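You operate a simulated robot arm through the tools that you are given. There is no shell and no other tool. Be economical: measure what you need, move in short steps, check, and stop when the job is done.

The job below is to be done with a simulated two-armed robot. You get a single attempt, and the scene is never put back.

TASK
Press the band button two times. Then take the white begonia from the white counter and leave it on the blue saucer. Then put the white tag marked "shade" from the green workbench on the lower deck of the trolley. Then take the yellow cane and leave it on the red plate. Then press the green start button three times. Then stack the small sprinkler labelled "corners" from the grey workbench on top of the small sprinkler labelled "jump". Then take the wooden tamper and put it on the yellow saucer. Then take the green scrub pad and put it on the plywood board. Then pull the white door open. The order counts. Set down upright: wooden tamper, green scrub pad.
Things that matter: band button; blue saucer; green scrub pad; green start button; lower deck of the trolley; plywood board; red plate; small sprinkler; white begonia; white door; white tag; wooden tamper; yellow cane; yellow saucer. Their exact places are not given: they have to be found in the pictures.

The check looks at the end state, three seconds after you hand in, the way a careful person would. Anything else that was tipped, shoved, dropped, spilled or broken makes it a failure.

THE ROBOT
Two 7-joint arms with two-finger parallel grippers on one trunk, on a base that drives. Base frame: it is fixed to the floor where the robot stands at the start and does not move with it; the origin is under the middle of the robot, x ahead of it, y to its left, z up; the surface under the hand at the start is at about z = 900. Units: mm, rad, N and s.
The left shoulder is at the start at [-92, 119, 825], the right one opposite. With the tool pointing down near the work surface each hand reaches from about 100 to 560 mm from the robot's upright axis, wherever it stands, measured 20 degrees to its own side. Places, roughly: band button [500, 0, 1000]; blue saucer (12x11x3 cm) [500, -600, 900]; green scrub pad (6x4x5 cm) [500, 600, 900]; green start button [600, -5300, 1200]; lower deck of the trolley [600, -1300, 200]; plywood board [5200, 100, 800]; red plate (16x8x2 cm) [2500, -7100, 800]; small sprinkler [500, -5000, 1000]; white begonia [500, -250, 1000]; white door [300, 700, 500]; white tag [2500, -5000, 1000]; wooden tamper (6x6x8 cm) [800, 800, 900]; yellow cane (4x4x21 cm) [2600, -5000, 1000]; yellow saucer (9x9x1 cm) [800, 300, 900]. Payload 3.43 kg a hand.
The tool frame of a hand sits at the grasp point between the pads (the TCP): z along the fingers, y along the line on which they close. The tips reach 30 mm beyond it. Largest opening 94 mm; finger width 28, thickness 10; the body of the gripper, 50 by 96 mm, starts 55 mm behind the TCP.
Orientation is told as [roll, pitch, yaw] about the base's x, y, z axes, in that order, counted from this pose: with the fingers straight down and closing along the base's y, the tool's x points along the base's -x, its y along +y and its z along -z.

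THE INTERFACE
- The arms move only by the tool arm_command. It takes "left_steps", "right_steps" or both (then of equal length, played together; a hand with none holds still); each is a list that holds one entry, the list of rows, each a list of 7 numbers: the gripper command, from -1 (fully open) to 1 (shut), values between in proportion, then the shift along the tool's x, y, z in cm, then the turn, a rotation vector about the tool's x, y, z in rad. In form: [[[jaw, x, y, z, ax, ay, az], ...]]. A call has 1 to 12 rows; each row shifts and turns the commanded pose from where the row before left it, along the tool's axes as they then stand. Rows are played at 5 a second. More than 50 mm and 0.15 rad between two rows, or a gripper value outside its range, and nothing of the call is played. A pose out of reach is approached as far as the arm can. The call stops where the force on the tool passes 40 N (or 10 N more than at its start, if that is more) or the arm is blocked; 0.2 s more then pass. Each finger travels about 153 mm/s and halts on what it meets, pressing with about 23 N; the grip force reading is that of the motor and also rises with nothing between the fingers. The clock runs only during rows and for 0.2 s after the last one: add rows that do not move to give the fingers time. It gives the time, the measured TCP pose, the force on the tool (base axes), the opening and the grip force at its end, in the units of the frame above (readings bear some noise), with the torque about the TCP (base axes, N m) and any sound that the robot's microphone picked up.
- Cameras (640 x 400 px; columns grow to the right, rows downward): "scene" is now at [23.7, 14.4, 1523.6]; the picture's right is [0.23, -0.97, 0.00], its down [-0.81, -0.19, -0.56] and it looks along [0.54, 0.13, -0.83] (base axes); focal length 245 px, centre (320, 200). "left" rides on the left gripper at [76, -14, -103] in its tool frame; the picture's right is [0.18, 0.98, 0.00], its down [-0.75, 0.14, -0.64] and it looks along [-0.63, 0.12, 0.77] (tool axes); focal length 243 px, centre (320, 200). "right" rides on the right gripper at [76, 14, -103] in its tool frame; the picture's right is [-0.18, 0.98, 0.00], its down [-0.75, -0.14, -0.64] and it looks along [-0.63, -0.12, 0.77] (tool axes); focal length 243 px, centre (320, 200).
- capture(camera): a new picture of that camera. The clock stands still meanwhile.
- raise_lower(by): slides the trunk up (or, below 0, down) by that many mm; the arms and the scene camera ride with it, the base frame stays. It gives what a move gives, with no picture.
- base_move(legs): drives the robot by 1 to 6 legs, each [ahead, left, turn to the left] in mm, mm and rad, along the robot's own axes; the way and the turn of a leg run together, so that a leg with both is an arc; at most 1500 mm and 3.142 rad a leg. The arms and the cameras ride along, it lands a little off, and it stops where it bumps. It gives what a move gives.
- aim_head(pan, tilt): turns the head with the scene camera to pan (to the left, within 2.496 rad either way) and tilt (down, from -0.506 to 1.204), counted from straight ahead of the robot. It gives what a move gives.
- measure_at(camera, pixels): for up to 12 pixels [column, row] of the newest picture of that camera ("zoom" is the newest enlarged one), the place [x, y, z] in the base frame of the surface seen there, good to about 3 mm. The clock stands still meanwhile.
- inspect(camera, box): a new picture of the part [left, top, right, bottom] of that camera's present view, enlarged. The clock stands still meanwhile.
- close_job(): hands the job in; it is judged then, once.

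Work in short steps. Measure before you move; look again where a grasp or a placing could have gone wrong, and mend it. You have 145 turns and 198 pictures in all, those below and enlarged ones among them. Open the grippers and draw the arms clear of the work before you hand the job in, unless the task says otherwise; then end with one line.

The tools are called after "Call:" as a command line: name --argument value ..., lists and objects as JSON in quotes. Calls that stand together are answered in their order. arm_command: Moves the arms, as the interface text tells. Its arguments: {"type":"object","properties":{"left_steps":{"type":"array","items":{"type":"array","items":{"type":"array","items":{"type":"number"}}}},"right_steps":{"type":"array","items":{"type":"array","items":{"type":"array","items":{"type":"number"}}}}},"required":[]} The other tools are called the same way: raise_lower (by) slides the trunk up or down; base_move (legs) drives the base; aim_head (pan, tilt) turns the head that bears the scene camera; capture (camera) takes a picture; measure_at (camera, pixels) gives the place of the surface under pixels of a picture; inspect (camera, box) takes an enlarged picture of a part of a camera's view; close_job () hands the job in.

At the start:

```text
t: 0.0
left_eef_pos: [325.2, 280.6, 999.2]
left_tcp_rot: [-0.002, -0.001, 0.0]
left_contact_force: [-0.1, 0.4, 0.3]
left_ft_torque: [0.01, -0.01, 0.01]
left_grip_width: 94.0
left_finger_force: 0.1
right_eef_pos: [297.1, -5.9, 1000.1]
right_tcp_rot: [0.001, 0.0, 0.0]
right_contact_force: [-1.0, -0.1, 0.9]
right_ft_torque: [0.01, -0.01, 0.02]
right_grip_width: 94.0
right_finger_force: 0.0
trunk travel left (down, up): [-250.0, 85.0]
robot x, y, heading: [0.3, -0.5, -0.003]
head pan, tilt: [0.227, 0.979]
```

scene: 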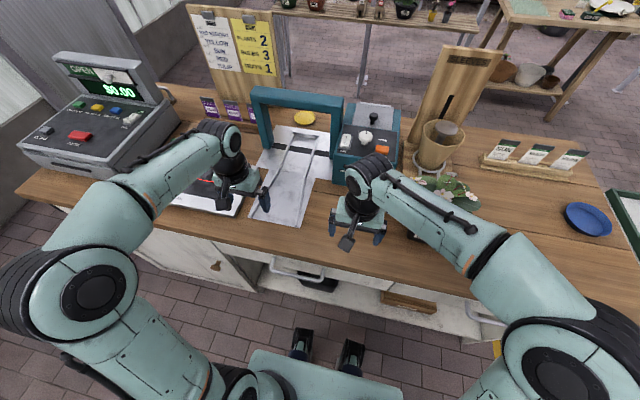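
right: 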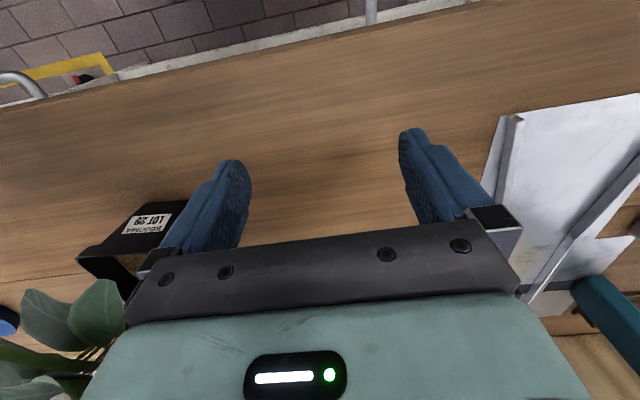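
left: 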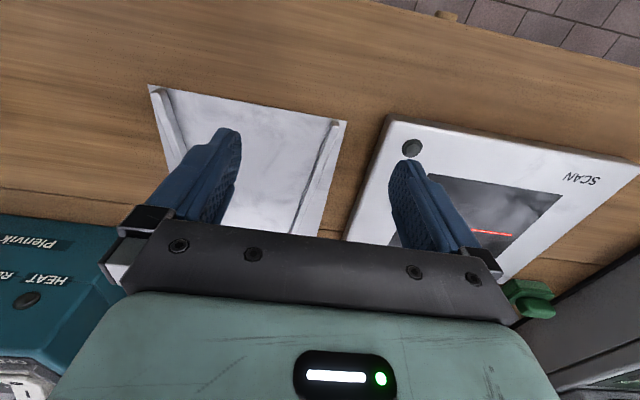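

The scene picture shows a teal machine around (375,150) with several controls; I look closer at it to find the band button.

Call:
inspect --camera "scene" --box '[310, 80, 490, 230]'

Call:
inspect --camera "scene" --box '[180, 80, 400, 230]'

```text
2.67 times, centred on (400, 155) of scene
```

zoom: 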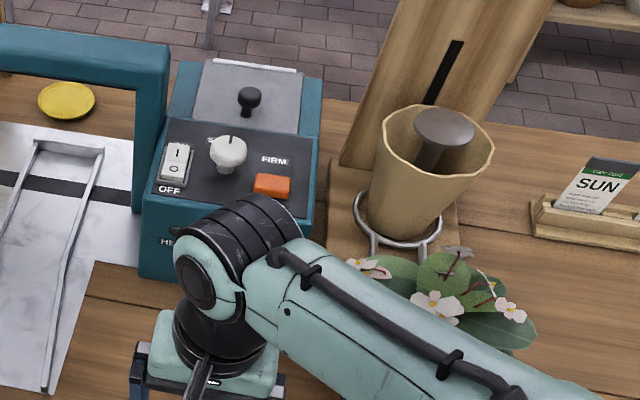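

```text
2.67 times, centred on (290, 155) of scene
```

zoom: 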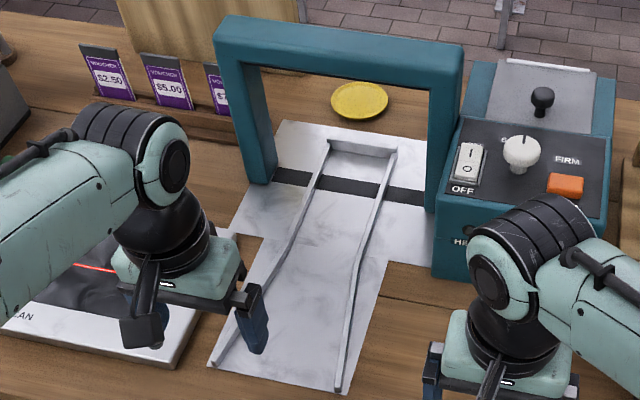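

The orange button at zoom (566,186) sits beside switch and knob, but its label is hidden by the right arm. I measure it and the surroundings, before moving the right hand aside.

Call:
measure_at --camera "zoom" --pixels '[[566, 184], [552, 182], [580, 188], [522, 148], [468, 155], [450, 205], [600, 215], [440, 255], [300, 370], [460, 60]]'

Call:
measure_at --camera "scene" --pixels '[[588, 216], [462, 195], [440, 185], [440, 135], [303, 118], [75, 135], [450, 130], [420, 190], [480, 180], [560, 215], [585, 240], [610, 205]]'

```text
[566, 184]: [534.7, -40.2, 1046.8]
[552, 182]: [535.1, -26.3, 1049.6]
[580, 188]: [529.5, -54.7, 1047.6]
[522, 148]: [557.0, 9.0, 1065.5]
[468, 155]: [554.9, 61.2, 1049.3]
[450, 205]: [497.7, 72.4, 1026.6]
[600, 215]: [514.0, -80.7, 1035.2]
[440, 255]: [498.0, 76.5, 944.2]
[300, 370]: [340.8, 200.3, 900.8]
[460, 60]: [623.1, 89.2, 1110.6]
```

```text
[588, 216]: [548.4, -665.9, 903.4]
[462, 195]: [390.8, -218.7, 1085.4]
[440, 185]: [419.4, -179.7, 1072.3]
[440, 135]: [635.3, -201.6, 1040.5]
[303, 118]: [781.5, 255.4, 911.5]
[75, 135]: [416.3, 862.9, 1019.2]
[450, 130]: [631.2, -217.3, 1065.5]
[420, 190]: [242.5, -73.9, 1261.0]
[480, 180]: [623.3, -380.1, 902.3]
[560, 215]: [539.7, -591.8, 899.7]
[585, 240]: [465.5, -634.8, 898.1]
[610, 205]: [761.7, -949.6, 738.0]
```

The label by the orange button is hidden behind the right wrist, so I lift the right hand and shift it to the right.

Call:
arm_command --right_steps '[[[-1, 0, 0, -4, 0, 0, 0], [-1, 0, 0, -4, 0, 0, 0], [-1, 0, 0, -4, 0, 0, 0], [-1, 1, -3, -2, 0, 0, 0], [-1, 1, -4, 0, 0, 0, 0], [-1, 1, -4, 0, 0, 0, 0], [-1, 0, -4, 0, 0, 0, 0]]]'

Call:
inspect --camera "scene" --box '[310, 80, 490, 230]'

```text
t: 1.6
left_eef_pos: [325.7, 279.1, 1001.2]
left_tcp_rot: [0.0, 0.0, -0.001]
left_contact_force: [-0.3, -0.3, -0.3]
left_ft_torque: [-0.01, 0.0, -0.01]
left_grip_width: 94.1
left_finger_force: 0.0
right_eef_pos: [266.7, -157.9, 1139.5]
right_tcp_rot: [0.0, 0.0, 0.002]
right_contact_force: [-0.4, -0.4, 0.3]
right_ft_torque: [0.01, 0.01, 0.0]
right_grip_width: 93.8
right_finger_force: 0.0
trunk travel left (down, up): [-250.0, 85.0]
robot x, y, heading: [2.0, 1.8, 0.0]
head pan, tilt: [0.227, 0.979]
```

```text
2.67 times, centred on (400, 155) of scene
```

zoom: 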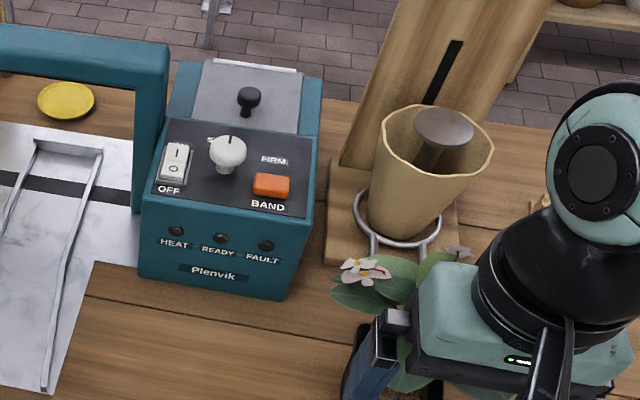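

The orange button at zoom (271,185) is labelled BAND. I bring the closed right hand above and in front of it, tilted to match the sloped panel.

Call:
arm_command --right_steps '[[[1, -4, 1.97, 0, 0, 0, 0], [1, -4, 1.97, 0, 0, 0, 0], [1, -4, 1.97, 0.4, 0, 0, 0], [1, -4, 1.97, 0.5, 0, 0, 0], [1, -4, 1.97, 0.5, 0, 0, 0], [1, -3.9, 1.97, 0.5, 0, 0, 0], [1, 0, 0, 0, 0, -0.12, 0], [1, 0, 0, 0, 0, -0.12, 0], [1, 0, 0, 0, 0, -0.12, 0], [1, 0, 0, 0, 0, 0, 0]]]'

Call:
inspect --camera "scene" --box '[310, 80, 490, 230]'

```text
t: 3.8
left_eef_pos: [326.3, 280.7, 1000.4]
left_tcp_rot: [-0.001, -0.001, -0.001]
left_contact_force: [-0.5, -0.2, 0.1]
left_ft_torque: [0.02, 0.0, 0.02]
left_grip_width: 94.3
left_finger_force: 0.0
right_eef_pos: [427.0, -76.9, 1129.9]
right_tcp_rot: [0.0, -0.361, 0.001]
right_contact_force: [0.6, 1.2, 0.5]
right_ft_torque: [-0.04, 0.0, 0.01]
right_grip_width: 0.0
right_finger_force: 23.1
right hand out of reach, approached as far as the arm can: row 5, 6
trunk travel left (down, up): [-250.0, 85.0]
robot x, y, heading: [1.8, 0.2, 0.0]
head pan, tilt: [0.227, 0.979]
```

```text
2.67 times, centred on (400, 155) of scene
```

zoom: 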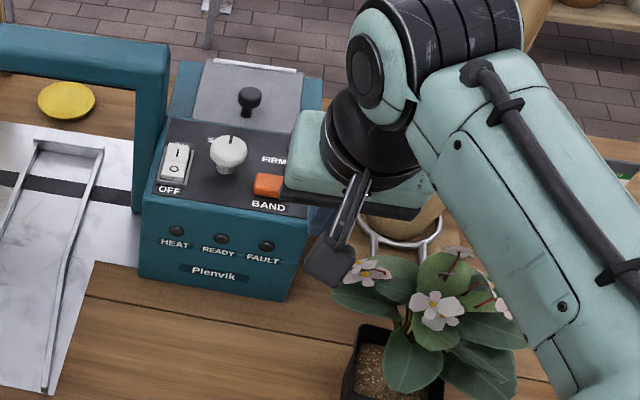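

The reach fell short (427 instead of 506). I raise the trunk so the arm sits better, then retry.

Call:
raise_lower --by 80

```text
t: 5.0
left_eef_pos: [325.2, 280.2, 1080.5]
left_tcp_rot: [0.0, -0.001, -0.001]
left_contact_force: [0.1, -0.2, -0.3]
left_ft_torque: [0.03, -0.05, 0.06]
left_grip_width: 93.7
left_finger_force: 0.0
right_eef_pos: [425.7, -76.5, 1210.3]
right_tcp_rot: [0.0, -0.36, 0.0]
right_contact_force: [-0.4, 0.2, -0.1]
right_ft_torque: [0.0, -0.02, 0.03]
right_grip_width: 0.2
right_finger_force: 23.4
trunk travel left (down, up): [-330.0, 5.0]
robot x, y, heading: [1.7, 1.0, -0.002]
head pan, tilt: [0.227, 0.979]
```

Now move by about (80, 36, -90) mm in the base frame to the pre-press point.

Call:
arm_command --right_steps '[[[1, -1.43, 1.2, 0, 0, 0, 0], [1, -1.43, 1.2, 0, 0, 0, 0], [1, -1.43, 1.2, 2.8, 0, 0, 0], [1, 0, 0, 2.8, 0, 0, 0], [1, 0, 0, 2.8, 0, 0, 0], [1, 0, 0, 2.8, 0, 0, 0], [1, 0, 0, 0, 0, 0, 0]]]'

Call:
inspect --camera "scene" --box '[310, 80, 490, 230]'

```text
t: 6.6
left_eef_pos: [325.1, 280.1, 1080.6]
left_tcp_rot: [-0.002, 0.0, -0.001]
left_contact_force: [0.2, -0.8, 0.1]
left_ft_torque: [0.03, 0.01, 0.01]
left_grip_width: 93.9
left_finger_force: 0.0
right_eef_pos: [507.8, -40.5, 1120.8]
right_tcp_rot: [-0.001, -0.362, 0.001]
right_contact_force: [0.1, -0.1, -0.7]
right_ft_torque: [0.0, 0.02, 0.02]
right_grip_width: 0.0
right_finger_force: 23.3
trunk travel left (down, up): [-330.0, 5.0]
robot x, y, heading: [0.5, 1.0, -0.004]
head pan, tilt: [0.227, 0.979]
```

```text
2.67 times, centred on (400, 155) of scene
```

zoom: 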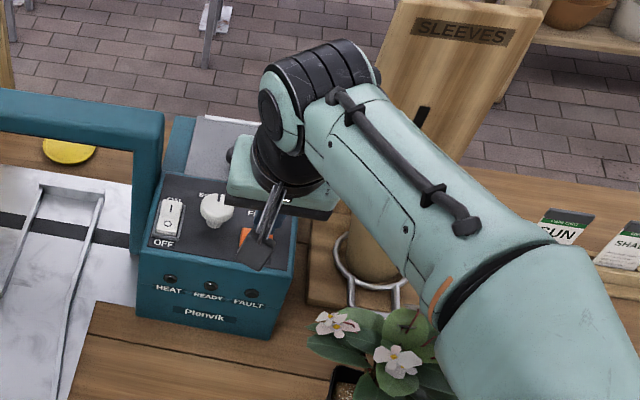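

At the pre-press pose, in line with the button. I advance along the fingers: contact is expected after about 46 mm.

Call:
arm_command --right_steps '[[[1, 0, 0, 2, 0, 0, 0], [1, 0, 0, 2, 0, 0, 0], [1, 0, 0, 0.3, 0, 0, 0], [1, 0, 0, 0.3, 0, 0, 0], [1, 0, 0, 0.3, 0, 0, 0], [1, 0, 0, 0.2, 0, 0, 0]]]'

```text
t: 8.0
left_eef_pos: [325.5, 280.3, 1080.6]
left_tcp_rot: [0.0, 0.001, 0.001]
left_contact_force: [-0.1, 0.4, 0.7]
left_ft_torque: [-0.03, 0.0, 0.01]
left_grip_width: 93.8
left_finger_force: 0.0
right_eef_pos: [525.0, -41.1, 1073.7]
right_tcp_rot: [0.0, -0.362, -0.002]
right_contact_force: [-3.4, 0.9, 1.7]
right_ft_torque: [-0.02, 0.08, 0.0]
right_grip_width: 0.0
right_finger_force: 22.9
trunk travel left (down, up): [-330.0, 5.0]
robot x, y, heading: [-0.5, 2.5, 0.0]
head pan, tilt: [0.227, 0.979]
heard: click
```

A click was heard: one press. I withdraw 15 mm and press again the same way.

Call:
arm_command --right_steps '[[[1, 0, 0, -1.5, 0, 0, 0], [1, 0, 0, 0, 0, 0, 0]]]'

Call:
inspect --camera "scene" --box '[340, 130, 430, 205]'

```text
t: 8.6
left_eef_pos: [326.1, 280.3, 1080.5]
left_tcp_rot: [0.0, 0.001, 0.001]
left_contact_force: [1.0, 0.8, -0.1]
left_ft_torque: [-0.02, 0.03, 0.0]
left_grip_width: 93.9
left_finger_force: 0.0
right_eef_pos: [519.9, -40.4, 1087.5]
right_tcp_rot: [0.0, -0.361, -0.002]
right_contact_force: [-0.4, -0.1, -0.2]
right_ft_torque: [0.01, 0.01, -0.01]
right_grip_width: 0.0
right_finger_force: 22.5
trunk travel left (down, up): [-330.0, 5.0]
robot x, y, heading: [-0.1, -2.8, -0.004]
head pan, tilt: [0.227, 0.979]
```

```text
5.33 times, centred on (385, 168) of scene
```

zoom: 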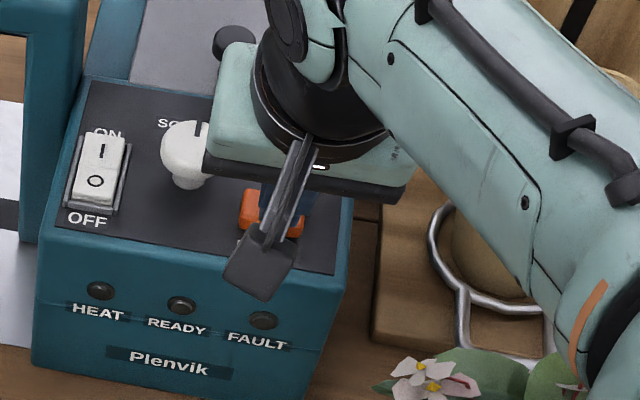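

Second press, then withdrawing in the same call well clear.

Call:
arm_command --right_steps '[[[1, 0, 0, 0.9, 0, 0, 0], [1, 0, 0, 0.3, 0, 0, 0], [1, 0, 0, 0.3, 0, 0, 0], [1, 0, 0, 0, 0, 0, 0]]]'

Call:
arm_command --right_steps '[[[1, 0, 0, -4, 0, 0, 0], [1, 0, 0, -4, 0, 0, 0], [1, 0, 0, -4, 0, 0, 0], [1, 4, 0, -1.5, 0, 0, 0], [1, 4, 0, -1.5, 0, 0, 0], [1, 4, 0, -1.5, 0, 0, 0], [1, 4, 0, -1.5, 0, 0, 0], [1, 4, 0, -1.5, 0, 0, 0], [1, 0, 0, 0, 0, 0.12, 0], [1, 0, 0, 0, 0, 0.12, 0], [1, 0, 0, 0, 0, 0.12, 0]]]'

Call:
capture --camera "scene"

```text
t: 9.6
left_eef_pos: [325.4, 279.7, 1079.8]
left_tcp_rot: [-0.001, 0.001, 0.0]
left_contact_force: [0.3, -0.9, 0.2]
left_ft_torque: [0.01, -0.03, 0.01]
left_grip_width: 93.9
left_finger_force: 0.0
right_eef_pos: [525.4, -40.3, 1073.8]
right_tcp_rot: [0.0, -0.361, -0.001]
right_contact_force: [-2.4, 0.3, 1.8]
right_ft_torque: [0.0, 0.06, -0.03]
right_grip_width: 0.1
right_finger_force: 23.0
trunk travel left (down, up): [-330.0, 5.0]
robot x, y, heading: [-1.8, -3.3, -0.007]
head pan, tilt: [0.227, 0.979]
heard: click
```

```text
t: 12.0
left_eef_pos: [325.8, 280.2, 1080.1]
left_tcp_rot: [0.0, 0.0, 0.0]
left_contact_force: [1.3, 0.1, -0.4]
left_ft_torque: [0.01, 0.01, -0.03]
left_grip_width: 93.9
left_finger_force: 0.1
right_eef_pos: [270.9, -41.3, 1184.4]
right_tcp_rot: [0.001, 0.0, 0.001]
right_contact_force: [1.1, 0.0, -0.1]
right_ft_torque: [-0.01, 0.03, -0.02]
right_grip_width: 0.0
right_finger_force: 23.0
trunk travel left (down, up): [-330.0, 5.0]
robot x, y, heading: [-3.0, 1.0, 0.001]
head pan, tilt: [0.227, 0.979]
```

```text
188 pictures are left
```

scene: 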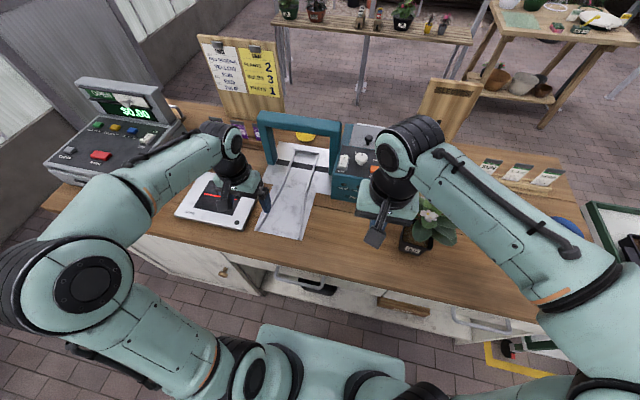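

Both presses clicked. Now I look at the begonia near (420,235) with both cameras.

Call:
inspect --camera "scene" --box '[360, 170, 520, 290]'

Call:
capture --camera "right"

```text
3.33 times, centred on (440, 230) of scene
```

zoom: 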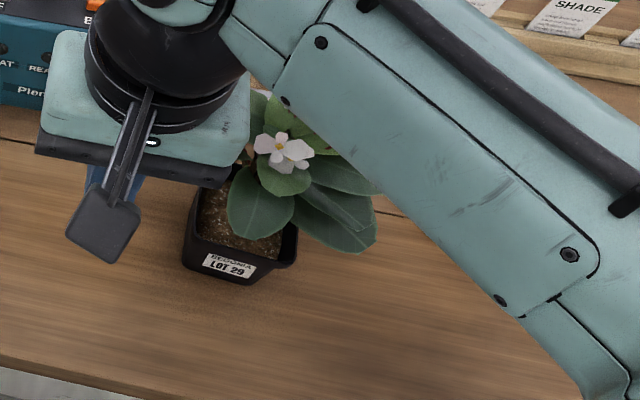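

```text
186 pictures are left
```

right: 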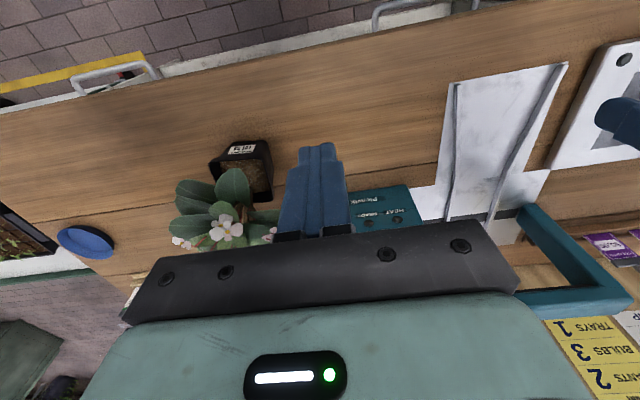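

The pot rim shows at zoom (190,180)-(297,265), with the plant leaning away to the right. I measure rim corners and bottom edges.

Call:
measure_at --camera "zoom" --pixels '[[187, 238], [252, 262], [294, 262], [190, 265], [246, 284], [199, 185], [283, 150], [230, 265], [298, 235], [345, 240], [215, 215], [192, 205]]'

Call:
measure_at --camera "right" --pixels '[[211, 160], [268, 146], [273, 200], [215, 176], [225, 190], [240, 150], [85, 243], [58, 240], [112, 240], [85, 230], [88, 258], [245, 185]]'

```text
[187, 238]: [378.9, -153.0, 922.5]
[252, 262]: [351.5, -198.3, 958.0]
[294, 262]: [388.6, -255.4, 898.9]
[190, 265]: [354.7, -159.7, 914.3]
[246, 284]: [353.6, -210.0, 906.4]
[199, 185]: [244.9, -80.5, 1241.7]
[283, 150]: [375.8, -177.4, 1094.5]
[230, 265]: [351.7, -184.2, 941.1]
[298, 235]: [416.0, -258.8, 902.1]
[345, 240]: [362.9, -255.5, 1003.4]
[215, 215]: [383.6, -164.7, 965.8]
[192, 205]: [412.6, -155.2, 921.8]
```

```text
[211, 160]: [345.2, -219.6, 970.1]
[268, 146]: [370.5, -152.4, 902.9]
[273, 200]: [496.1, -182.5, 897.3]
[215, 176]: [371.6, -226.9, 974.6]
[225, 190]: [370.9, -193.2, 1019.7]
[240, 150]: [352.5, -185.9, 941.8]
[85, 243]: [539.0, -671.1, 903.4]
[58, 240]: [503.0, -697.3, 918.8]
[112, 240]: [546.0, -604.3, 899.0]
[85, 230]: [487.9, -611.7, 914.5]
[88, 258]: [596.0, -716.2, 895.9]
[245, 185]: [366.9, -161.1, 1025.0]
```

I position the right hand high above the plant, fingers open, for a clean overhead view of the pot.

Call:
arm_command --right_steps '[[[-1, -1.5, -3.5, -1, 0, 0, 0], [-1, -1.5, -3.5, -1, 0, 0, 0], [-1, -1.5, -3.5, 0, 0, 0, 0], [-1, -1.5, -3.5, 0, 0, 0, 0]]]'

Call:
capture --camera "right"

Call:
capture --camera "scene"

```text
t: 13.0
left_eef_pos: [324.6, 280.3, 1080.1]
left_tcp_rot: [0.002, 0.0, 0.001]
left_contact_force: [0.3, -0.3, -0.9]
left_ft_torque: [0.01, 0.03, -0.01]
left_grip_width: 94.0
left_finger_force: 0.1
right_eef_pos: [330.0, -181.2, 1206.0]
right_tcp_rot: [0.001, -0.001, 0.001]
right_contact_force: [-1.1, -0.6, 0.2]
right_ft_torque: [-0.01, -0.02, -0.03]
right_grip_width: 93.8
right_finger_force: 0.0
trunk travel left (down, up): [-330.0, 5.0]
robot x, y, heading: [0.9, 2.1, 0.002]
head pan, tilt: [0.227, 0.979]
```

```text
185 pictures are left
```

right: 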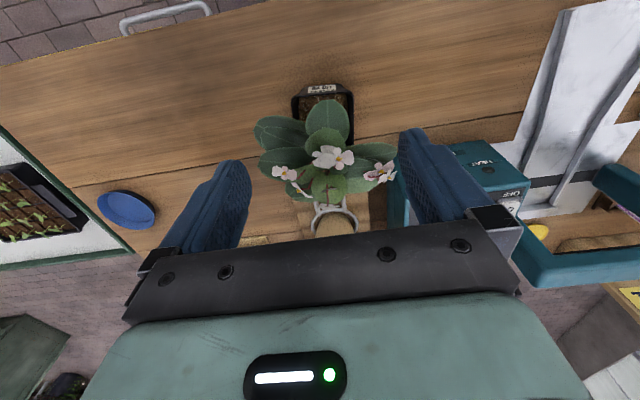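

```text
184 pictures are left
```

scene: 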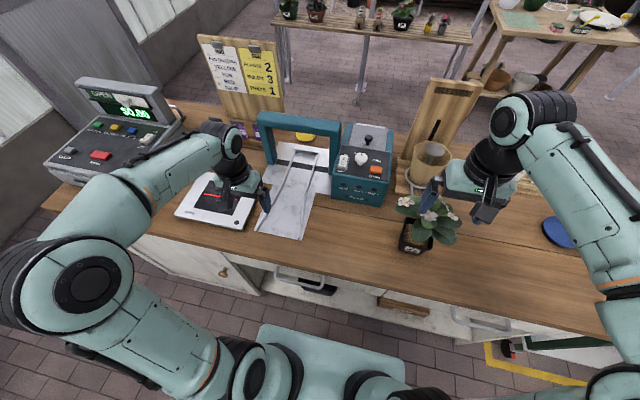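

The pot is now free in both views (scene ~ (415,240), right ~ (323,108)); I enlarge both.

Call:
inspect --camera "right" --box '[240, 70, 416, 180]'

Call:
inspect --camera "scene" --box '[380, 180, 476, 260]'

Call:
measure_at --camera "zoom" --pixels '[[130, 395], [180, 325], [125, 325], [222, 345], [225, 395], [135, 270], [150, 300], [340, 365], [110, 135], [430, 210], [120, 360], [200, 390]]'

Call:
measure_at --camera "right" --pixels '[[296, 92], [346, 88], [322, 90], [298, 112], [352, 120], [312, 108], [370, 155], [262, 145], [326, 115], [390, 160]]'

```text
3.64 times, centred on (328, 125) of right
```

zoom: 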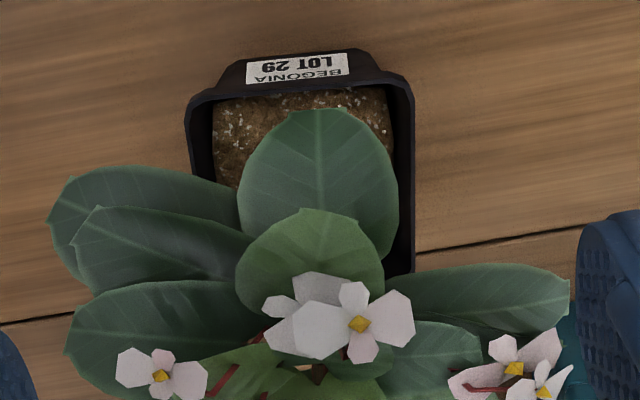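

```text
5.00 times, centred on (428, 220) of scene
```

zoom: 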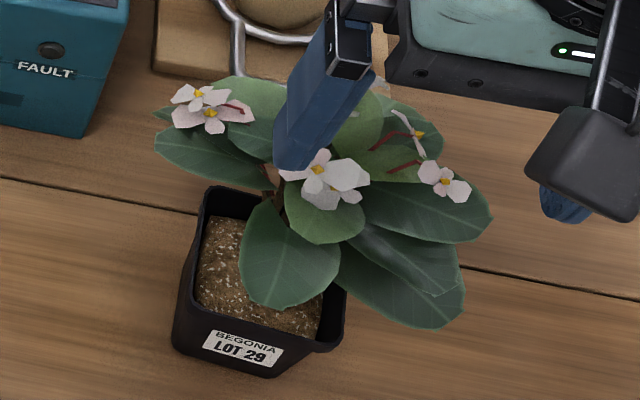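

```text
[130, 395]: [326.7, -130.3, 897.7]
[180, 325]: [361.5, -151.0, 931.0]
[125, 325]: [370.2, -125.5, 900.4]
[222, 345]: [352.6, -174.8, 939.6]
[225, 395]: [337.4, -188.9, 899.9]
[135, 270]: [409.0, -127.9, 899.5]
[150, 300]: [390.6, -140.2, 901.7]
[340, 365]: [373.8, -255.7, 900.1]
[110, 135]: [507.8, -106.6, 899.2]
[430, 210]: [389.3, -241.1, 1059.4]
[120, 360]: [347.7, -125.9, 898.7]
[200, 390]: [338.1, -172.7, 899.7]
```

```text
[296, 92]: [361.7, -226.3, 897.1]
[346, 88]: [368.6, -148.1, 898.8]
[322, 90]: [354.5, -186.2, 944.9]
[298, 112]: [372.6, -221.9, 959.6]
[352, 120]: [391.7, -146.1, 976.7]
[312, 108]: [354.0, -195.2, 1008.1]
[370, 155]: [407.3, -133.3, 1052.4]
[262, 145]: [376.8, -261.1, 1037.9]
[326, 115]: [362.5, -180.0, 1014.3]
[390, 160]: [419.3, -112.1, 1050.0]
```

Pot rim: y from −146 to −222, x from 345 to about 425, z about 970, square to the counter. I will grip it from the front with a tilt of 60°, under the leaves; first I draw the hand back and tilt it.

Call:
arm_command --right_steps '[[[-1, 4, 0, 0, 0, 0, 0], [-1, 4, 0, 0, 0, 0, 0], [-1, 2, 0, 3, 0, -0.13, 0], [-1, 0, 0, 0, 0, -0.13, 0], [-1, 0, 0, 0, 0, -0.13, 0], [-1, 0, 0, 0, 0, -0.13, 0], [-1, 0, 0, 0, 0, -0.13, 0], [-1, 0, 0, 0, 0, -0.13, 0], [-1, 0, 0, 0, 0, -0.13, 0], [-1, 0, 0, 0, 0, -0.137, 0], [-1, 0, 0, 0, 0, 0, 0]]]'

Call:
capture --camera "scene"

```text
t: 15.4
left_eef_pos: [325.6, 279.8, 1080.0]
left_tcp_rot: [0.0, 0.0, 0.0]
left_contact_force: [0.2, 0.3, -0.2]
left_ft_torque: [-0.01, -0.02, -0.01]
left_grip_width: 94.1
left_finger_force: 0.0
right_eef_pos: [233.4, -180.8, 1186.8]
right_tcp_rot: [-0.001, -1.047, 0.001]
right_contact_force: [0.2, -0.2, 0.4]
right_ft_torque: [0.0, 0.0, -0.01]
right_grip_width: 93.8
right_finger_force: 0.0
right hand out of reach, approached as far as the arm can: row 10
trunk travel left (down, up): [-330.0, 5.0]
robot x, y, heading: [0.5, -2.7, -0.001]
head pan, tilt: [0.227, 0.979]
```

```text
181 pictures are left
```

scene: 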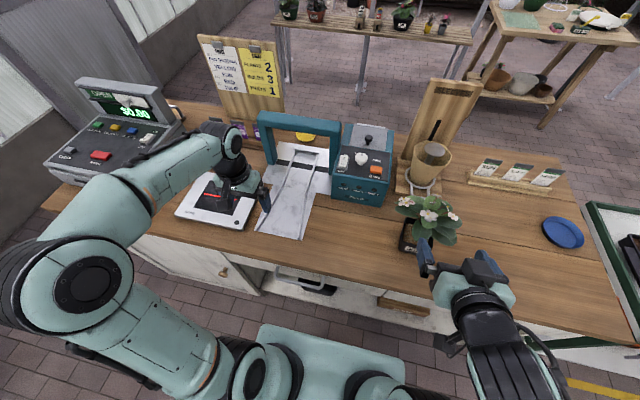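

Hand is tilted; now down to the approach point in front of the pot, (274, −184, 1022).

Call:
arm_command --right_steps '[[[-1, 3.06, -0.08, 2.95, 0, 0, 0], [-1, 3.06, -0.08, 2.95, 0, 0, 0], [-1, 3.06, -0.08, 2.95, 0, 0, 0], [-1, 3.06, -0.08, 2.95, 0, 0, 0], [-1, 0, 0, 0, 0, 0, 0]]]'

Call:
capture --camera "right"

Call:
inspect --camera "scene" --box '[360, 180, 520, 280]'

```text
t: 16.6
left_eef_pos: [324.0, 278.9, 1079.3]
left_tcp_rot: [-0.001, 0.0, 0.001]
left_contact_force: [-0.2, 0.7, 0.0]
left_ft_torque: [0.0, -0.03, -0.04]
left_grip_width: 94.2
left_finger_force: 0.0
right_eef_pos: [337.1, -191.0, 1114.6]
right_tcp_rot: [0.005, -1.045, -0.003]
right_contact_force: [-0.8, -0.5, -0.6]
right_ft_torque: [0.0, -0.03, 0.0]
right_grip_width: 94.2
right_finger_force: 0.0
right hand out of reach, approached as far as the arm can: row 1, 2, 3, 4
trunk travel left (down, up): [-330.0, 5.0]
robot x, y, heading: [-0.8, 0.6, -0.002]
head pan, tilt: [0.227, 0.979]
```

```text
180 pictures are left
```

right: 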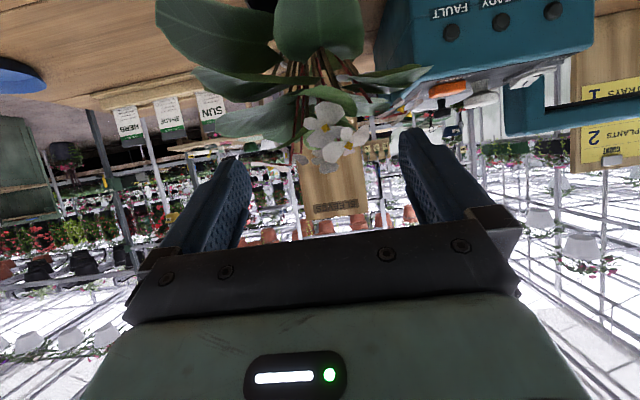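

```text
4.00 times, centred on (440, 230) of scene
```

zoom: 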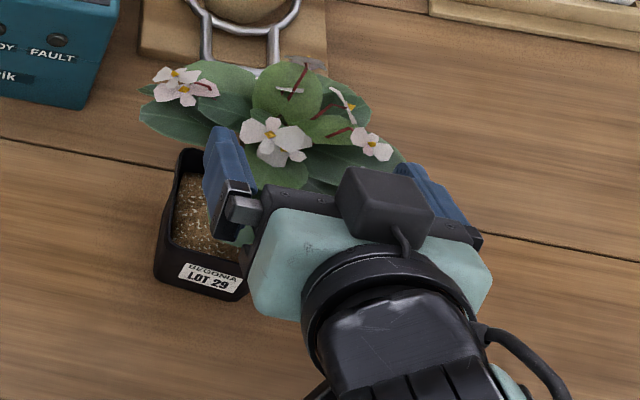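

The hand stopped at (337,−191,1115) because this pose is too close to the body. I retreat along the fingers, then back the base away by 150 mm to get more room.

Call:
arm_command --right_steps '[[[-1, -2, 0, -2, 0, 0, 0], [-1, -1, 0, -4, 0, 0, 0], [-1, 0, 0, -4, 0, 0, 0], [-1, 0, 0, -2, 0, 0, 0]]]'

Call:
base_move --legs '[[-180, 0, 0]]'

```text
t: 17.6
left_eef_pos: [325.7, 280.3, 1081.0]
left_tcp_rot: [0.002, 0.001, 0.0]
left_contact_force: [0.9, 0.2, -0.5]
left_ft_torque: [-0.04, 0.0, -0.01]
left_grip_width: 94.1
left_finger_force: 0.0
right_eef_pos: [250.3, -190.9, 1200.2]
right_tcp_rot: [0.002, -1.047, -0.003]
right_contact_force: [0.9, 0.1, 0.9]
right_ft_torque: [0.0, -0.01, 0.01]
right_grip_width: 94.0
right_finger_force: 0.2
trunk travel left (down, up): [-330.0, 5.0]
robot x, y, heading: [-1.1, -2.0, 0.002]
head pan, tilt: [0.227, 0.979]
```

```text
t: 19.1
left_eef_pos: [149.3, 281.7, 1080.1]
left_tcp_rot: [0.0, 0.0, 0.0]
left_contact_force: [1.7, 0.6, -0.2]
left_ft_torque: [-0.03, 0.03, -0.02]
left_grip_width: 94.1
left_finger_force: 0.2
right_eef_pos: [73.8, -190.4, 1201.5]
right_tcp_rot: [-0.001, -1.047, -0.001]
right_contact_force: [0.0, -0.5, 0.3]
right_ft_torque: [-0.04, 0.0, 0.01]
right_grip_width: 94.1
right_finger_force: 0.0
trunk travel left (down, up): [-330.0, 5.0]
robot x, y, heading: [-177.7, -1.4, 0.003]
head pan, tilt: [0.227, 0.979]
```

Base is 178 mm back. Now to (250, −184, 1036), in front of the pot.

Call:
arm_command --right_steps '[[[-1, 0.92, 0.1, 3.92, 0, 0, 0], [-1, 0.92, 0.1, 3.92, 0, 0, 0], [-1, 0.92, 0.1, 3.92, 0, 0, 0], [-1, 0.92, 0.1, 3.92, 0, 0, 0], [-1, 0.92, 0.1, 3.92, 0, 0, 0], [-1, 0.92, 0.1, 3.92, 0, 0, 0], [-1, 0, 0, 0, 0, 0, 0]]]'

Call:
capture --camera "right"

Call:
capture --camera "scene"

```text
t: 20.7
left_eef_pos: [148.1, 280.1, 1081.2]
left_tcp_rot: [-0.001, 0.0, 0.001]
left_contact_force: [-0.3, -0.4, 0.8]
left_ft_torque: [0.06, -0.03, 0.04]
left_grip_width: 93.6
left_finger_force: 0.2
right_eef_pos: [250.3, -186.5, 1036.1]
right_tcp_rot: [0.001, -1.05, -0.001]
right_contact_force: [0.4, -0.5, 0.1]
right_ft_torque: [0.0, 0.02, -0.01]
right_grip_width: 93.8
right_finger_force: 0.0
trunk travel left (down, up): [-330.0, 5.0]
robot x, y, heading: [-176.9, -1.2, 0.001]
head pan, tilt: [0.227, 0.979]
```

```text
178 pictures are left
```

right: 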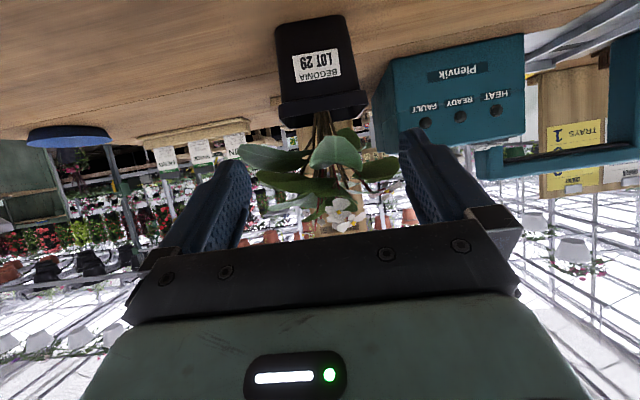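

```text
177 pictures are left
```

scene: 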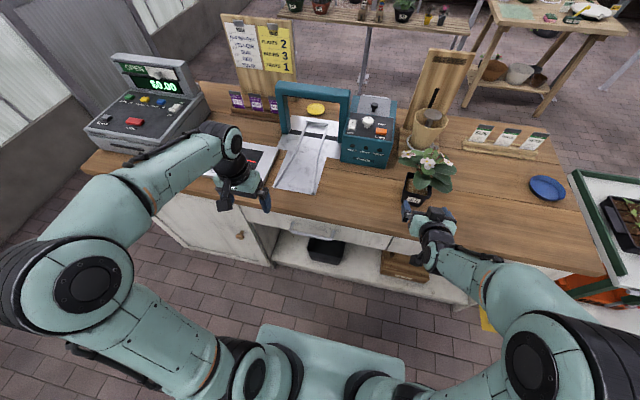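

The right camera now shows the pot plainly: rim band from (278,105) to (368,97). I measure its edges.

Call:
measure_at --camera "right" --pixels '[[282, 108], [322, 105], [363, 100], [284, 90], [352, 85], [278, 25], [345, 20], [290, 122], [362, 115], [265, 155], [335, 150], [310, 125]]'

```text
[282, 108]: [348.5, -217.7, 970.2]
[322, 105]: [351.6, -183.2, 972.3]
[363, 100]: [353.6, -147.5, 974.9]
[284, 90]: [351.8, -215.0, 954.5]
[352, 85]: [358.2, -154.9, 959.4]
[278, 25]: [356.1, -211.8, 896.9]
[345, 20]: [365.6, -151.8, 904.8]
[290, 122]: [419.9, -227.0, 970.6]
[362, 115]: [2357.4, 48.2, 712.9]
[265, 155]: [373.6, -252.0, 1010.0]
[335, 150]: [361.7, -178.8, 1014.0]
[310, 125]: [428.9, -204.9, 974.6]
```

Rim yaw is about −0.07 rad, centre about (389,−187). I turn the hand by that much, shift 10 mm left, and advance to (376, −186, 962) under the leaves, stopping 5 cm short to check.

Call:
arm_command --right_steps '[[[-1, 0, 1.0, 0, 0.06, 0, 0.035], [-1, 0, 0, 3, 0, 0, 0], [-1, 0, 0, 3.2, 0, 0, 0], [-1, 0, 0, 3.2, 0, 0, 0], [-1, 0, 0, 0, 0, 0, 0]]]'

Call:
capture --camera "right"

Call:
inspect --camera "scene" --box '[360, 130, 488, 240]'

```text
t: 21.9
left_eef_pos: [148.0, 279.7, 1079.7]
left_tcp_rot: [0.0, 0.001, -0.001]
left_contact_force: [-0.6, -0.3, 0.3]
left_ft_torque: [-0.01, 0.02, -0.01]
left_grip_width: 94.0
left_finger_force: 0.0
right_eef_pos: [329.9, -180.6, 988.4]
right_tcp_rot: [0.0, -1.047, -0.072]
right_contact_force: [-0.5, -0.6, 1.6]
right_ft_torque: [0.01, -0.06, -0.06]
right_grip_width: 94.3
right_finger_force: 0.1
trunk travel left (down, up): [-330.0, 5.0]
robot x, y, heading: [-177.8, -0.4, 0.003]
head pan, tilt: [0.227, 0.979]
```

```text
176 pictures are left
```

right: 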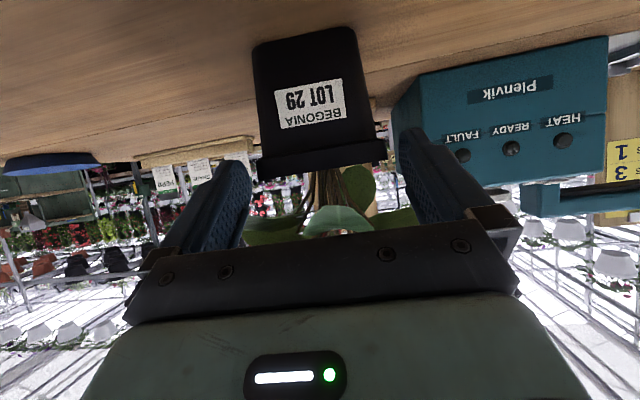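

```text
3.64 times, centred on (424, 185) of scene
```

zoom: 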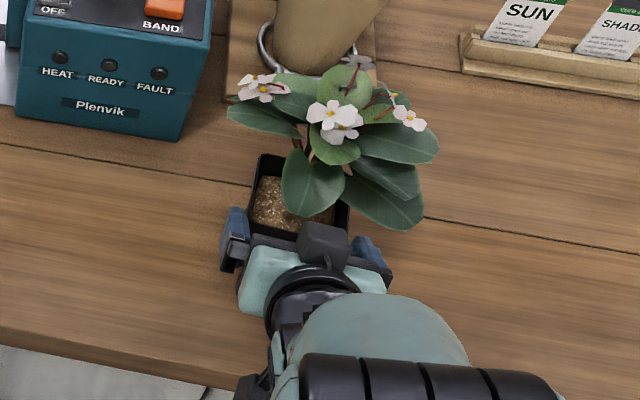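

The pot sits between the fingers. I advance the last 52 mm and close.

Call:
arm_command --right_steps '[[[-1, 0, 0, 2.6, 0, 0, 0], [-1, 0, 0, 2.6, 0, 0, 0], [-1, 0, 0, 0, 0, 0, 0], [0.3, 0, 0, 0, 0, 0, 0], [1, 0, 0, 0, 0, 0, 0], [1, 0, 0, 0, 0, 0, 0], [1, 0, 0, 0, 0, 0, 0]]]'

Call:
inspect --camera "scene" --box '[360, 130, 488, 240]'

Call:
capture --camera "right"

```text
t: 23.5
left_eef_pos: [149.5, 279.1, 1080.9]
left_tcp_rot: [0.0, 0.0, -0.001]
left_contact_force: [-0.1, -0.6, -0.1]
left_ft_torque: [0.0, -0.01, -0.01]
left_grip_width: 94.2
left_finger_force: 0.1
right_eef_pos: [374.6, -184.8, 962.9]
right_tcp_rot: [0.002, -1.046, -0.072]
right_contact_force: [0.5, -1.0, -0.3]
right_ft_torque: [0.05, -0.1, -0.03]
right_grip_width: 88.0
right_finger_force: 23.3
trunk travel left (down, up): [-330.0, 5.0]
robot x, y, heading: [-178.5, 0.2, -0.001]
head pan, tilt: [0.227, 0.979]
```

```text
3.64 times, centred on (424, 185) of scene
```

zoom: 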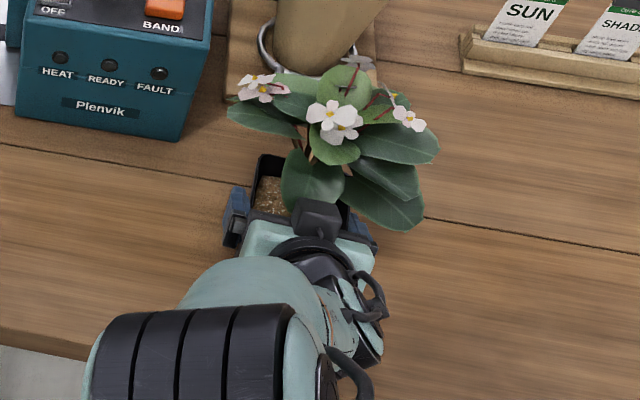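

```text
173 pictures are left
```

right: 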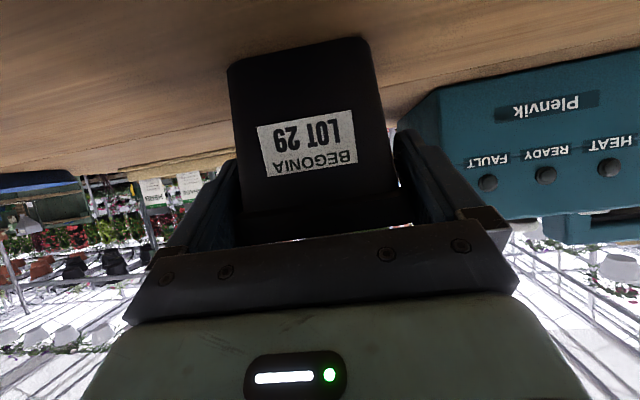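

Gripped at 88 mm width. I lift 3 cm and check that the pot comes along level.

Call:
arm_command --right_steps '[[[1, -1.3, 0, -0.75, 0, 0, 0], [1, -1.3, 0, -0.75, 0, 0, 0], [1, 0, 0, 0, 0, 0, 0]]]'

Call:
capture --camera "right"

```text
t: 24.3
left_eef_pos: [147.7, 279.7, 1079.9]
left_tcp_rot: [-0.001, 0.0, 0.0]
left_contact_force: [0.0, 0.8, 0.6]
left_ft_torque: [0.03, 0.0, -0.01]
left_grip_width: 94.0
left_finger_force: 0.0
right_eef_pos: [375.0, -183.3, 992.1]
right_tcp_rot: [0.0, -1.049, -0.07]
right_contact_force: [-0.6, -0.1, -2.0]
right_ft_torque: [-0.02, 0.08, -0.01]
right_grip_width: 88.4
right_finger_force: 22.9
trunk travel left (down, up): [-330.0, 5.0]
robot x, y, heading: [-178.5, 1.4, 0.003]
head pan, tilt: [0.227, 0.979]
```

```text
172 pictures are left
```

right: 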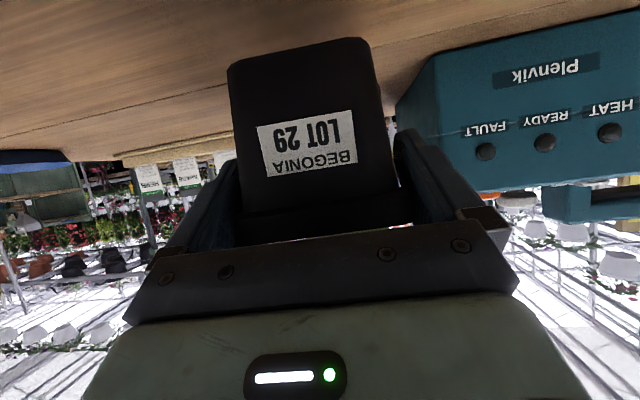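

Held firmly. I lift 9 cm more and look at the saucer and the way to it.

Call:
arm_command --right_steps '[[[1, -2.6, 0, -1.5, 0, 0, 0], [1, -2.6, 0, -1.5, 0, 0, 0], [1, -2.6, 0, -1.5, 0, 0, 0], [1, 0, 0, 0, 0, 0, 0]]]'

Call:
aim_head --pan -0.6 --tilt 0.8

Call:
capture --camera "scene"

```text
t: 25.3
left_eef_pos: [149.7, 280.9, 1079.6]
left_tcp_rot: [0.001, -0.001, 0.0]
left_contact_force: [0.0, 0.0, -0.6]
left_ft_torque: [-0.05, 0.01, -0.02]
left_grip_width: 94.0
left_finger_force: 0.1
right_eef_pos: [375.8, -183.9, 1081.5]
right_tcp_rot: [0.002, -1.048, -0.069]
right_contact_force: [0.7, 0.6, -2.6]
right_ft_torque: [-0.04, 0.03, -0.02]
right_grip_width: 88.1
right_finger_force: 23.3
trunk travel left (down, up): [-330.0, 5.0]
robot x, y, heading: [-174.4, -2.5, 0.003]
head pan, tilt: [0.227, 0.979]
```

```text
t: 26.4
left_eef_pos: [148.2, 279.8, 1078.9]
left_tcp_rot: [0.0, 0.001, 0.0]
left_contact_force: [-1.0, -0.5, 1.1]
left_ft_torque: [0.03, -0.03, 0.01]
left_grip_width: 94.0
left_finger_force: 0.1
right_eef_pos: [375.5, -183.6, 1080.8]
right_tcp_rot: [0.001, -1.047, -0.07]
right_contact_force: [-0.7, -1.0, -3.0]
right_ft_torque: [-0.02, 0.04, -0.01]
right_grip_width: 88.0
right_finger_force: 23.2
trunk travel left (down, up): [-330.0, 5.0]
robot x, y, heading: [-178.3, 1.1, -0.002]
head pan, tilt: [-0.6, 0.799]
```

```text
171 pictures are left
```

scene: 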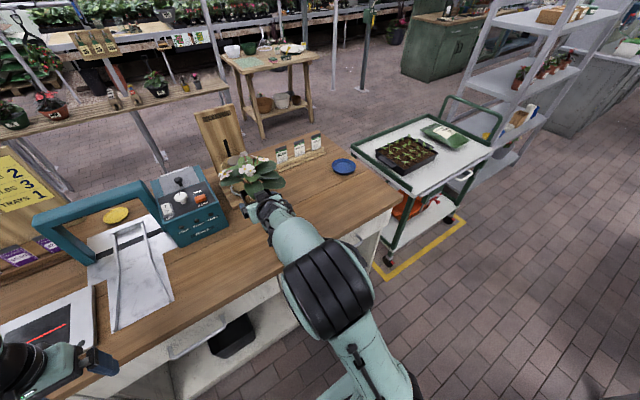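

The saucer is at (343,167) and the trolley at (420,160). I measure both.

Call:
measure_at --camera "scene" --pixels '[[343, 166], [333, 166], [354, 166], [344, 160], [343, 172], [282, 160], [390, 205], [352, 145], [400, 185], [490, 155], [440, 110], [393, 270]]'

Call:
inspect --camera "scene" --box '[340, 90, 520, 280]'

```text
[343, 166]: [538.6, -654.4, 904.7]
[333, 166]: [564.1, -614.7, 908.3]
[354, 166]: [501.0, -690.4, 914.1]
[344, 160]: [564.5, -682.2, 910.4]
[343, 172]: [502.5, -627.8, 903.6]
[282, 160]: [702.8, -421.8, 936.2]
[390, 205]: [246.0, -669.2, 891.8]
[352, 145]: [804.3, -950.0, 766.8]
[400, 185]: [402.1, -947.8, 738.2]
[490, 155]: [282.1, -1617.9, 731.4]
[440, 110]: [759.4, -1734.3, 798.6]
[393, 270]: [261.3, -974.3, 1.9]
```

```text
2.11 times, centred on (430, 185) of scene
```

zoom: 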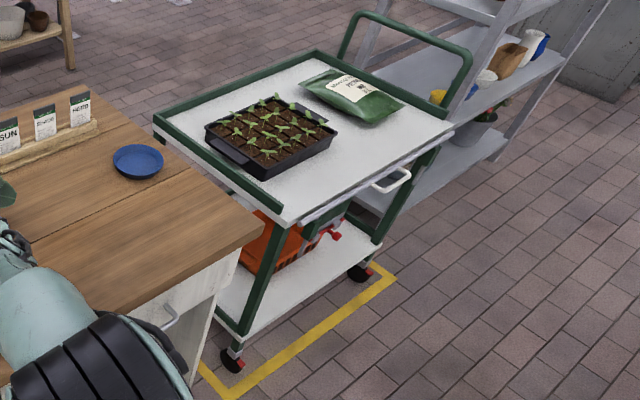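

Saucer centre ≈ (535,−655), floor z 904. I drive 470 mm right, then 145 mm ahead, with the pot held 12 cm above the counter.

Call:
base_move --legs '[[0, -469, 0], [145, 0, 0]]'

Call:
aim_head --pan -0.4 --tilt 0.9

Call:
capture --camera "scene"

Call:
capture --camera "right"

```text
t: 32.0
left_eef_pos: [291.1, -190.4, 1078.5]
left_tcp_rot: [-0.001, -0.001, 0.0]
left_contact_force: [0.4, -0.6, 0.1]
left_ft_torque: [-0.03, -0.03, -0.01]
left_grip_width: 93.8
left_finger_force: 0.0
right_eef_pos: [516.5, -654.1, 1080.3]
right_tcp_rot: [0.002, -1.047, -0.075]
right_contact_force: [-0.6, 0.2, -2.3]
right_ft_torque: [0.01, 0.01, -0.03]
right_grip_width: 88.0
right_finger_force: 23.0
trunk travel left (down, up): [-330.0, 5.0]
robot x, y, heading: [-36.2, -469.6, -0.003]
head pan, tilt: [-0.6, 0.799]
```

```text
t: 32.7
left_eef_pos: [293.3, -189.6, 1080.4]
left_tcp_rot: [0.0, -0.002, -0.002]
left_contact_force: [0.1, -0.1, 0.5]
left_ft_torque: [0.0, -0.03, -0.01]
left_grip_width: 93.7
left_finger_force: 0.0
right_eef_pos: [519.1, -654.0, 1081.8]
right_tcp_rot: [0.001, -1.045, -0.072]
right_contact_force: [0.0, -0.9, -2.1]
right_ft_torque: [-0.01, 0.04, -0.01]
right_grip_width: 88.0
right_finger_force: 22.9
trunk travel left (down, up): [-330.0, 5.0]
robot x, y, heading: [-33.5, -471.4, -0.007]
head pan, tilt: [-0.4, 0.901]
```

```text
169 pictures are left
```

scene: 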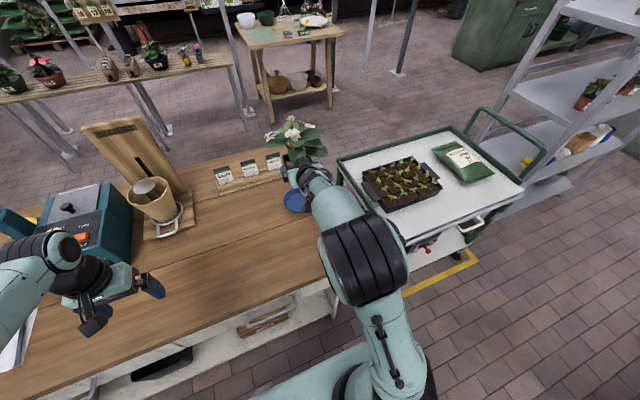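

```text
168 pictures are left
```

right: 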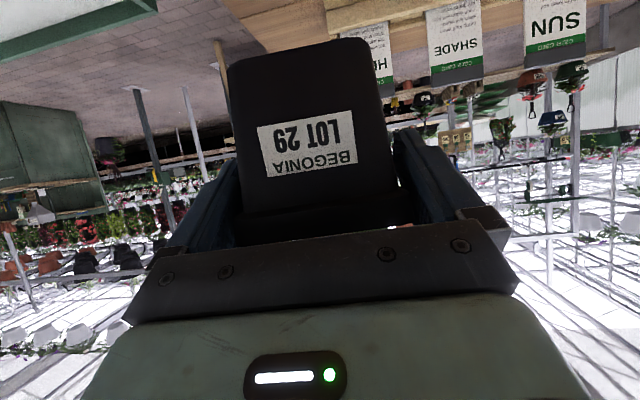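

The pot is over the saucer. I lower 10 cm, then look.

Call:
arm_command --right_steps '[[[1, 2.17, 0, 1.245, 0, 0, 0], [1, 2.17, 0, 1.245, 0, 0, 0], [1, 2.17, 0, 1.245, 0, 0, 0], [1, 2.17, 0, 1.245, 0, 0, 0], [1, 0, 0, 0, 0, 0, 0]]]'

Call:
capture --camera "right"

Call:
inspect --camera "scene" --box '[230, 110, 370, 230]'

```text
t: 33.9
left_eef_pos: [291.7, -190.5, 1080.7]
left_tcp_rot: [0.0, -0.001, -0.002]
left_contact_force: [-0.1, -0.3, -0.4]
left_ft_torque: [0.03, 0.04, -0.02]
left_grip_width: 94.2
left_finger_force: 0.1
right_eef_pos: [516.6, -654.4, 979.2]
right_tcp_rot: [0.001, -1.046, -0.073]
right_contact_force: [0.6, -0.4, -2.0]
right_ft_torque: [0.01, 0.04, 0.0]
right_grip_width: 87.9
right_finger_force: 23.2
trunk travel left (down, up): [-330.0, 5.0]
robot x, y, heading: [-35.7, -470.6, 0.001]
head pan, tilt: [-0.4, 0.901]
```

```text
167 pictures are left
```

right: 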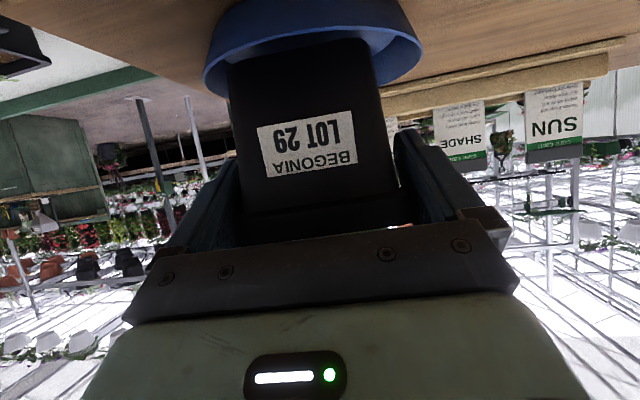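

```text
3.33 times, centred on (300, 170) of scene
```

zoom: 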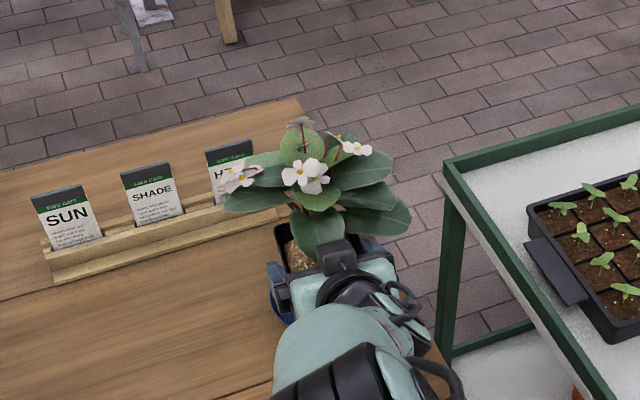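

The saucer rim spans (206,80)–(421,50) around the pot in the right view. I measure rim and pot to check centring.

Call:
measure_at --camera "right" --pixels '[[208, 82], [419, 48], [310, 15], [240, 35], [390, 20], [232, 70], [366, 50], [310, 50], [300, 60]]'

```text
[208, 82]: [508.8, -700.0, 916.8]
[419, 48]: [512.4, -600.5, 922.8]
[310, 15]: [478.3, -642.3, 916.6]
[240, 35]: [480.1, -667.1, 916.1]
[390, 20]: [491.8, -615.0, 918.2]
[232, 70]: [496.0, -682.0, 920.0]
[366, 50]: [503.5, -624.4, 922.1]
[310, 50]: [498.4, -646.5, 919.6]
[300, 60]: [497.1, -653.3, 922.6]
```

Centring is good to a few mm. I lower in fine steps until contact, 3 mm forward on the way.

Call:
arm_command --right_steps '[[[1, 0.37, 0, 0.51, 0, 0, 0], [1, 0.26, 0, 0.15, 0, 0, 0], [1, 0.17, 0, 0.1, 0, 0, 0], [1, 0, 0, 0, 0, 0, 0]]]'

```text
t: 34.9
left_eef_pos: [291.4, -191.4, 1080.1]
left_tcp_rot: [-0.001, -0.002, -0.002]
left_contact_force: [0.0, 0.7, 0.6]
left_ft_torque: [0.01, -0.01, 0.03]
left_grip_width: 93.9
left_finger_force: 0.1
right_eef_pos: [520.1, -654.6, 970.2]
right_tcp_rot: [0.002, -1.047, -0.074]
right_contact_force: [-1.4, -0.2, 0.8]
right_ft_torque: [0.0, 0.0, 0.03]
right_grip_width: 87.9
right_finger_force: 22.7
trunk travel left (down, up): [-330.0, 5.0]
robot x, y, heading: [-32.0, -474.0, -0.003]
head pan, tilt: [-0.4, 0.901]
```

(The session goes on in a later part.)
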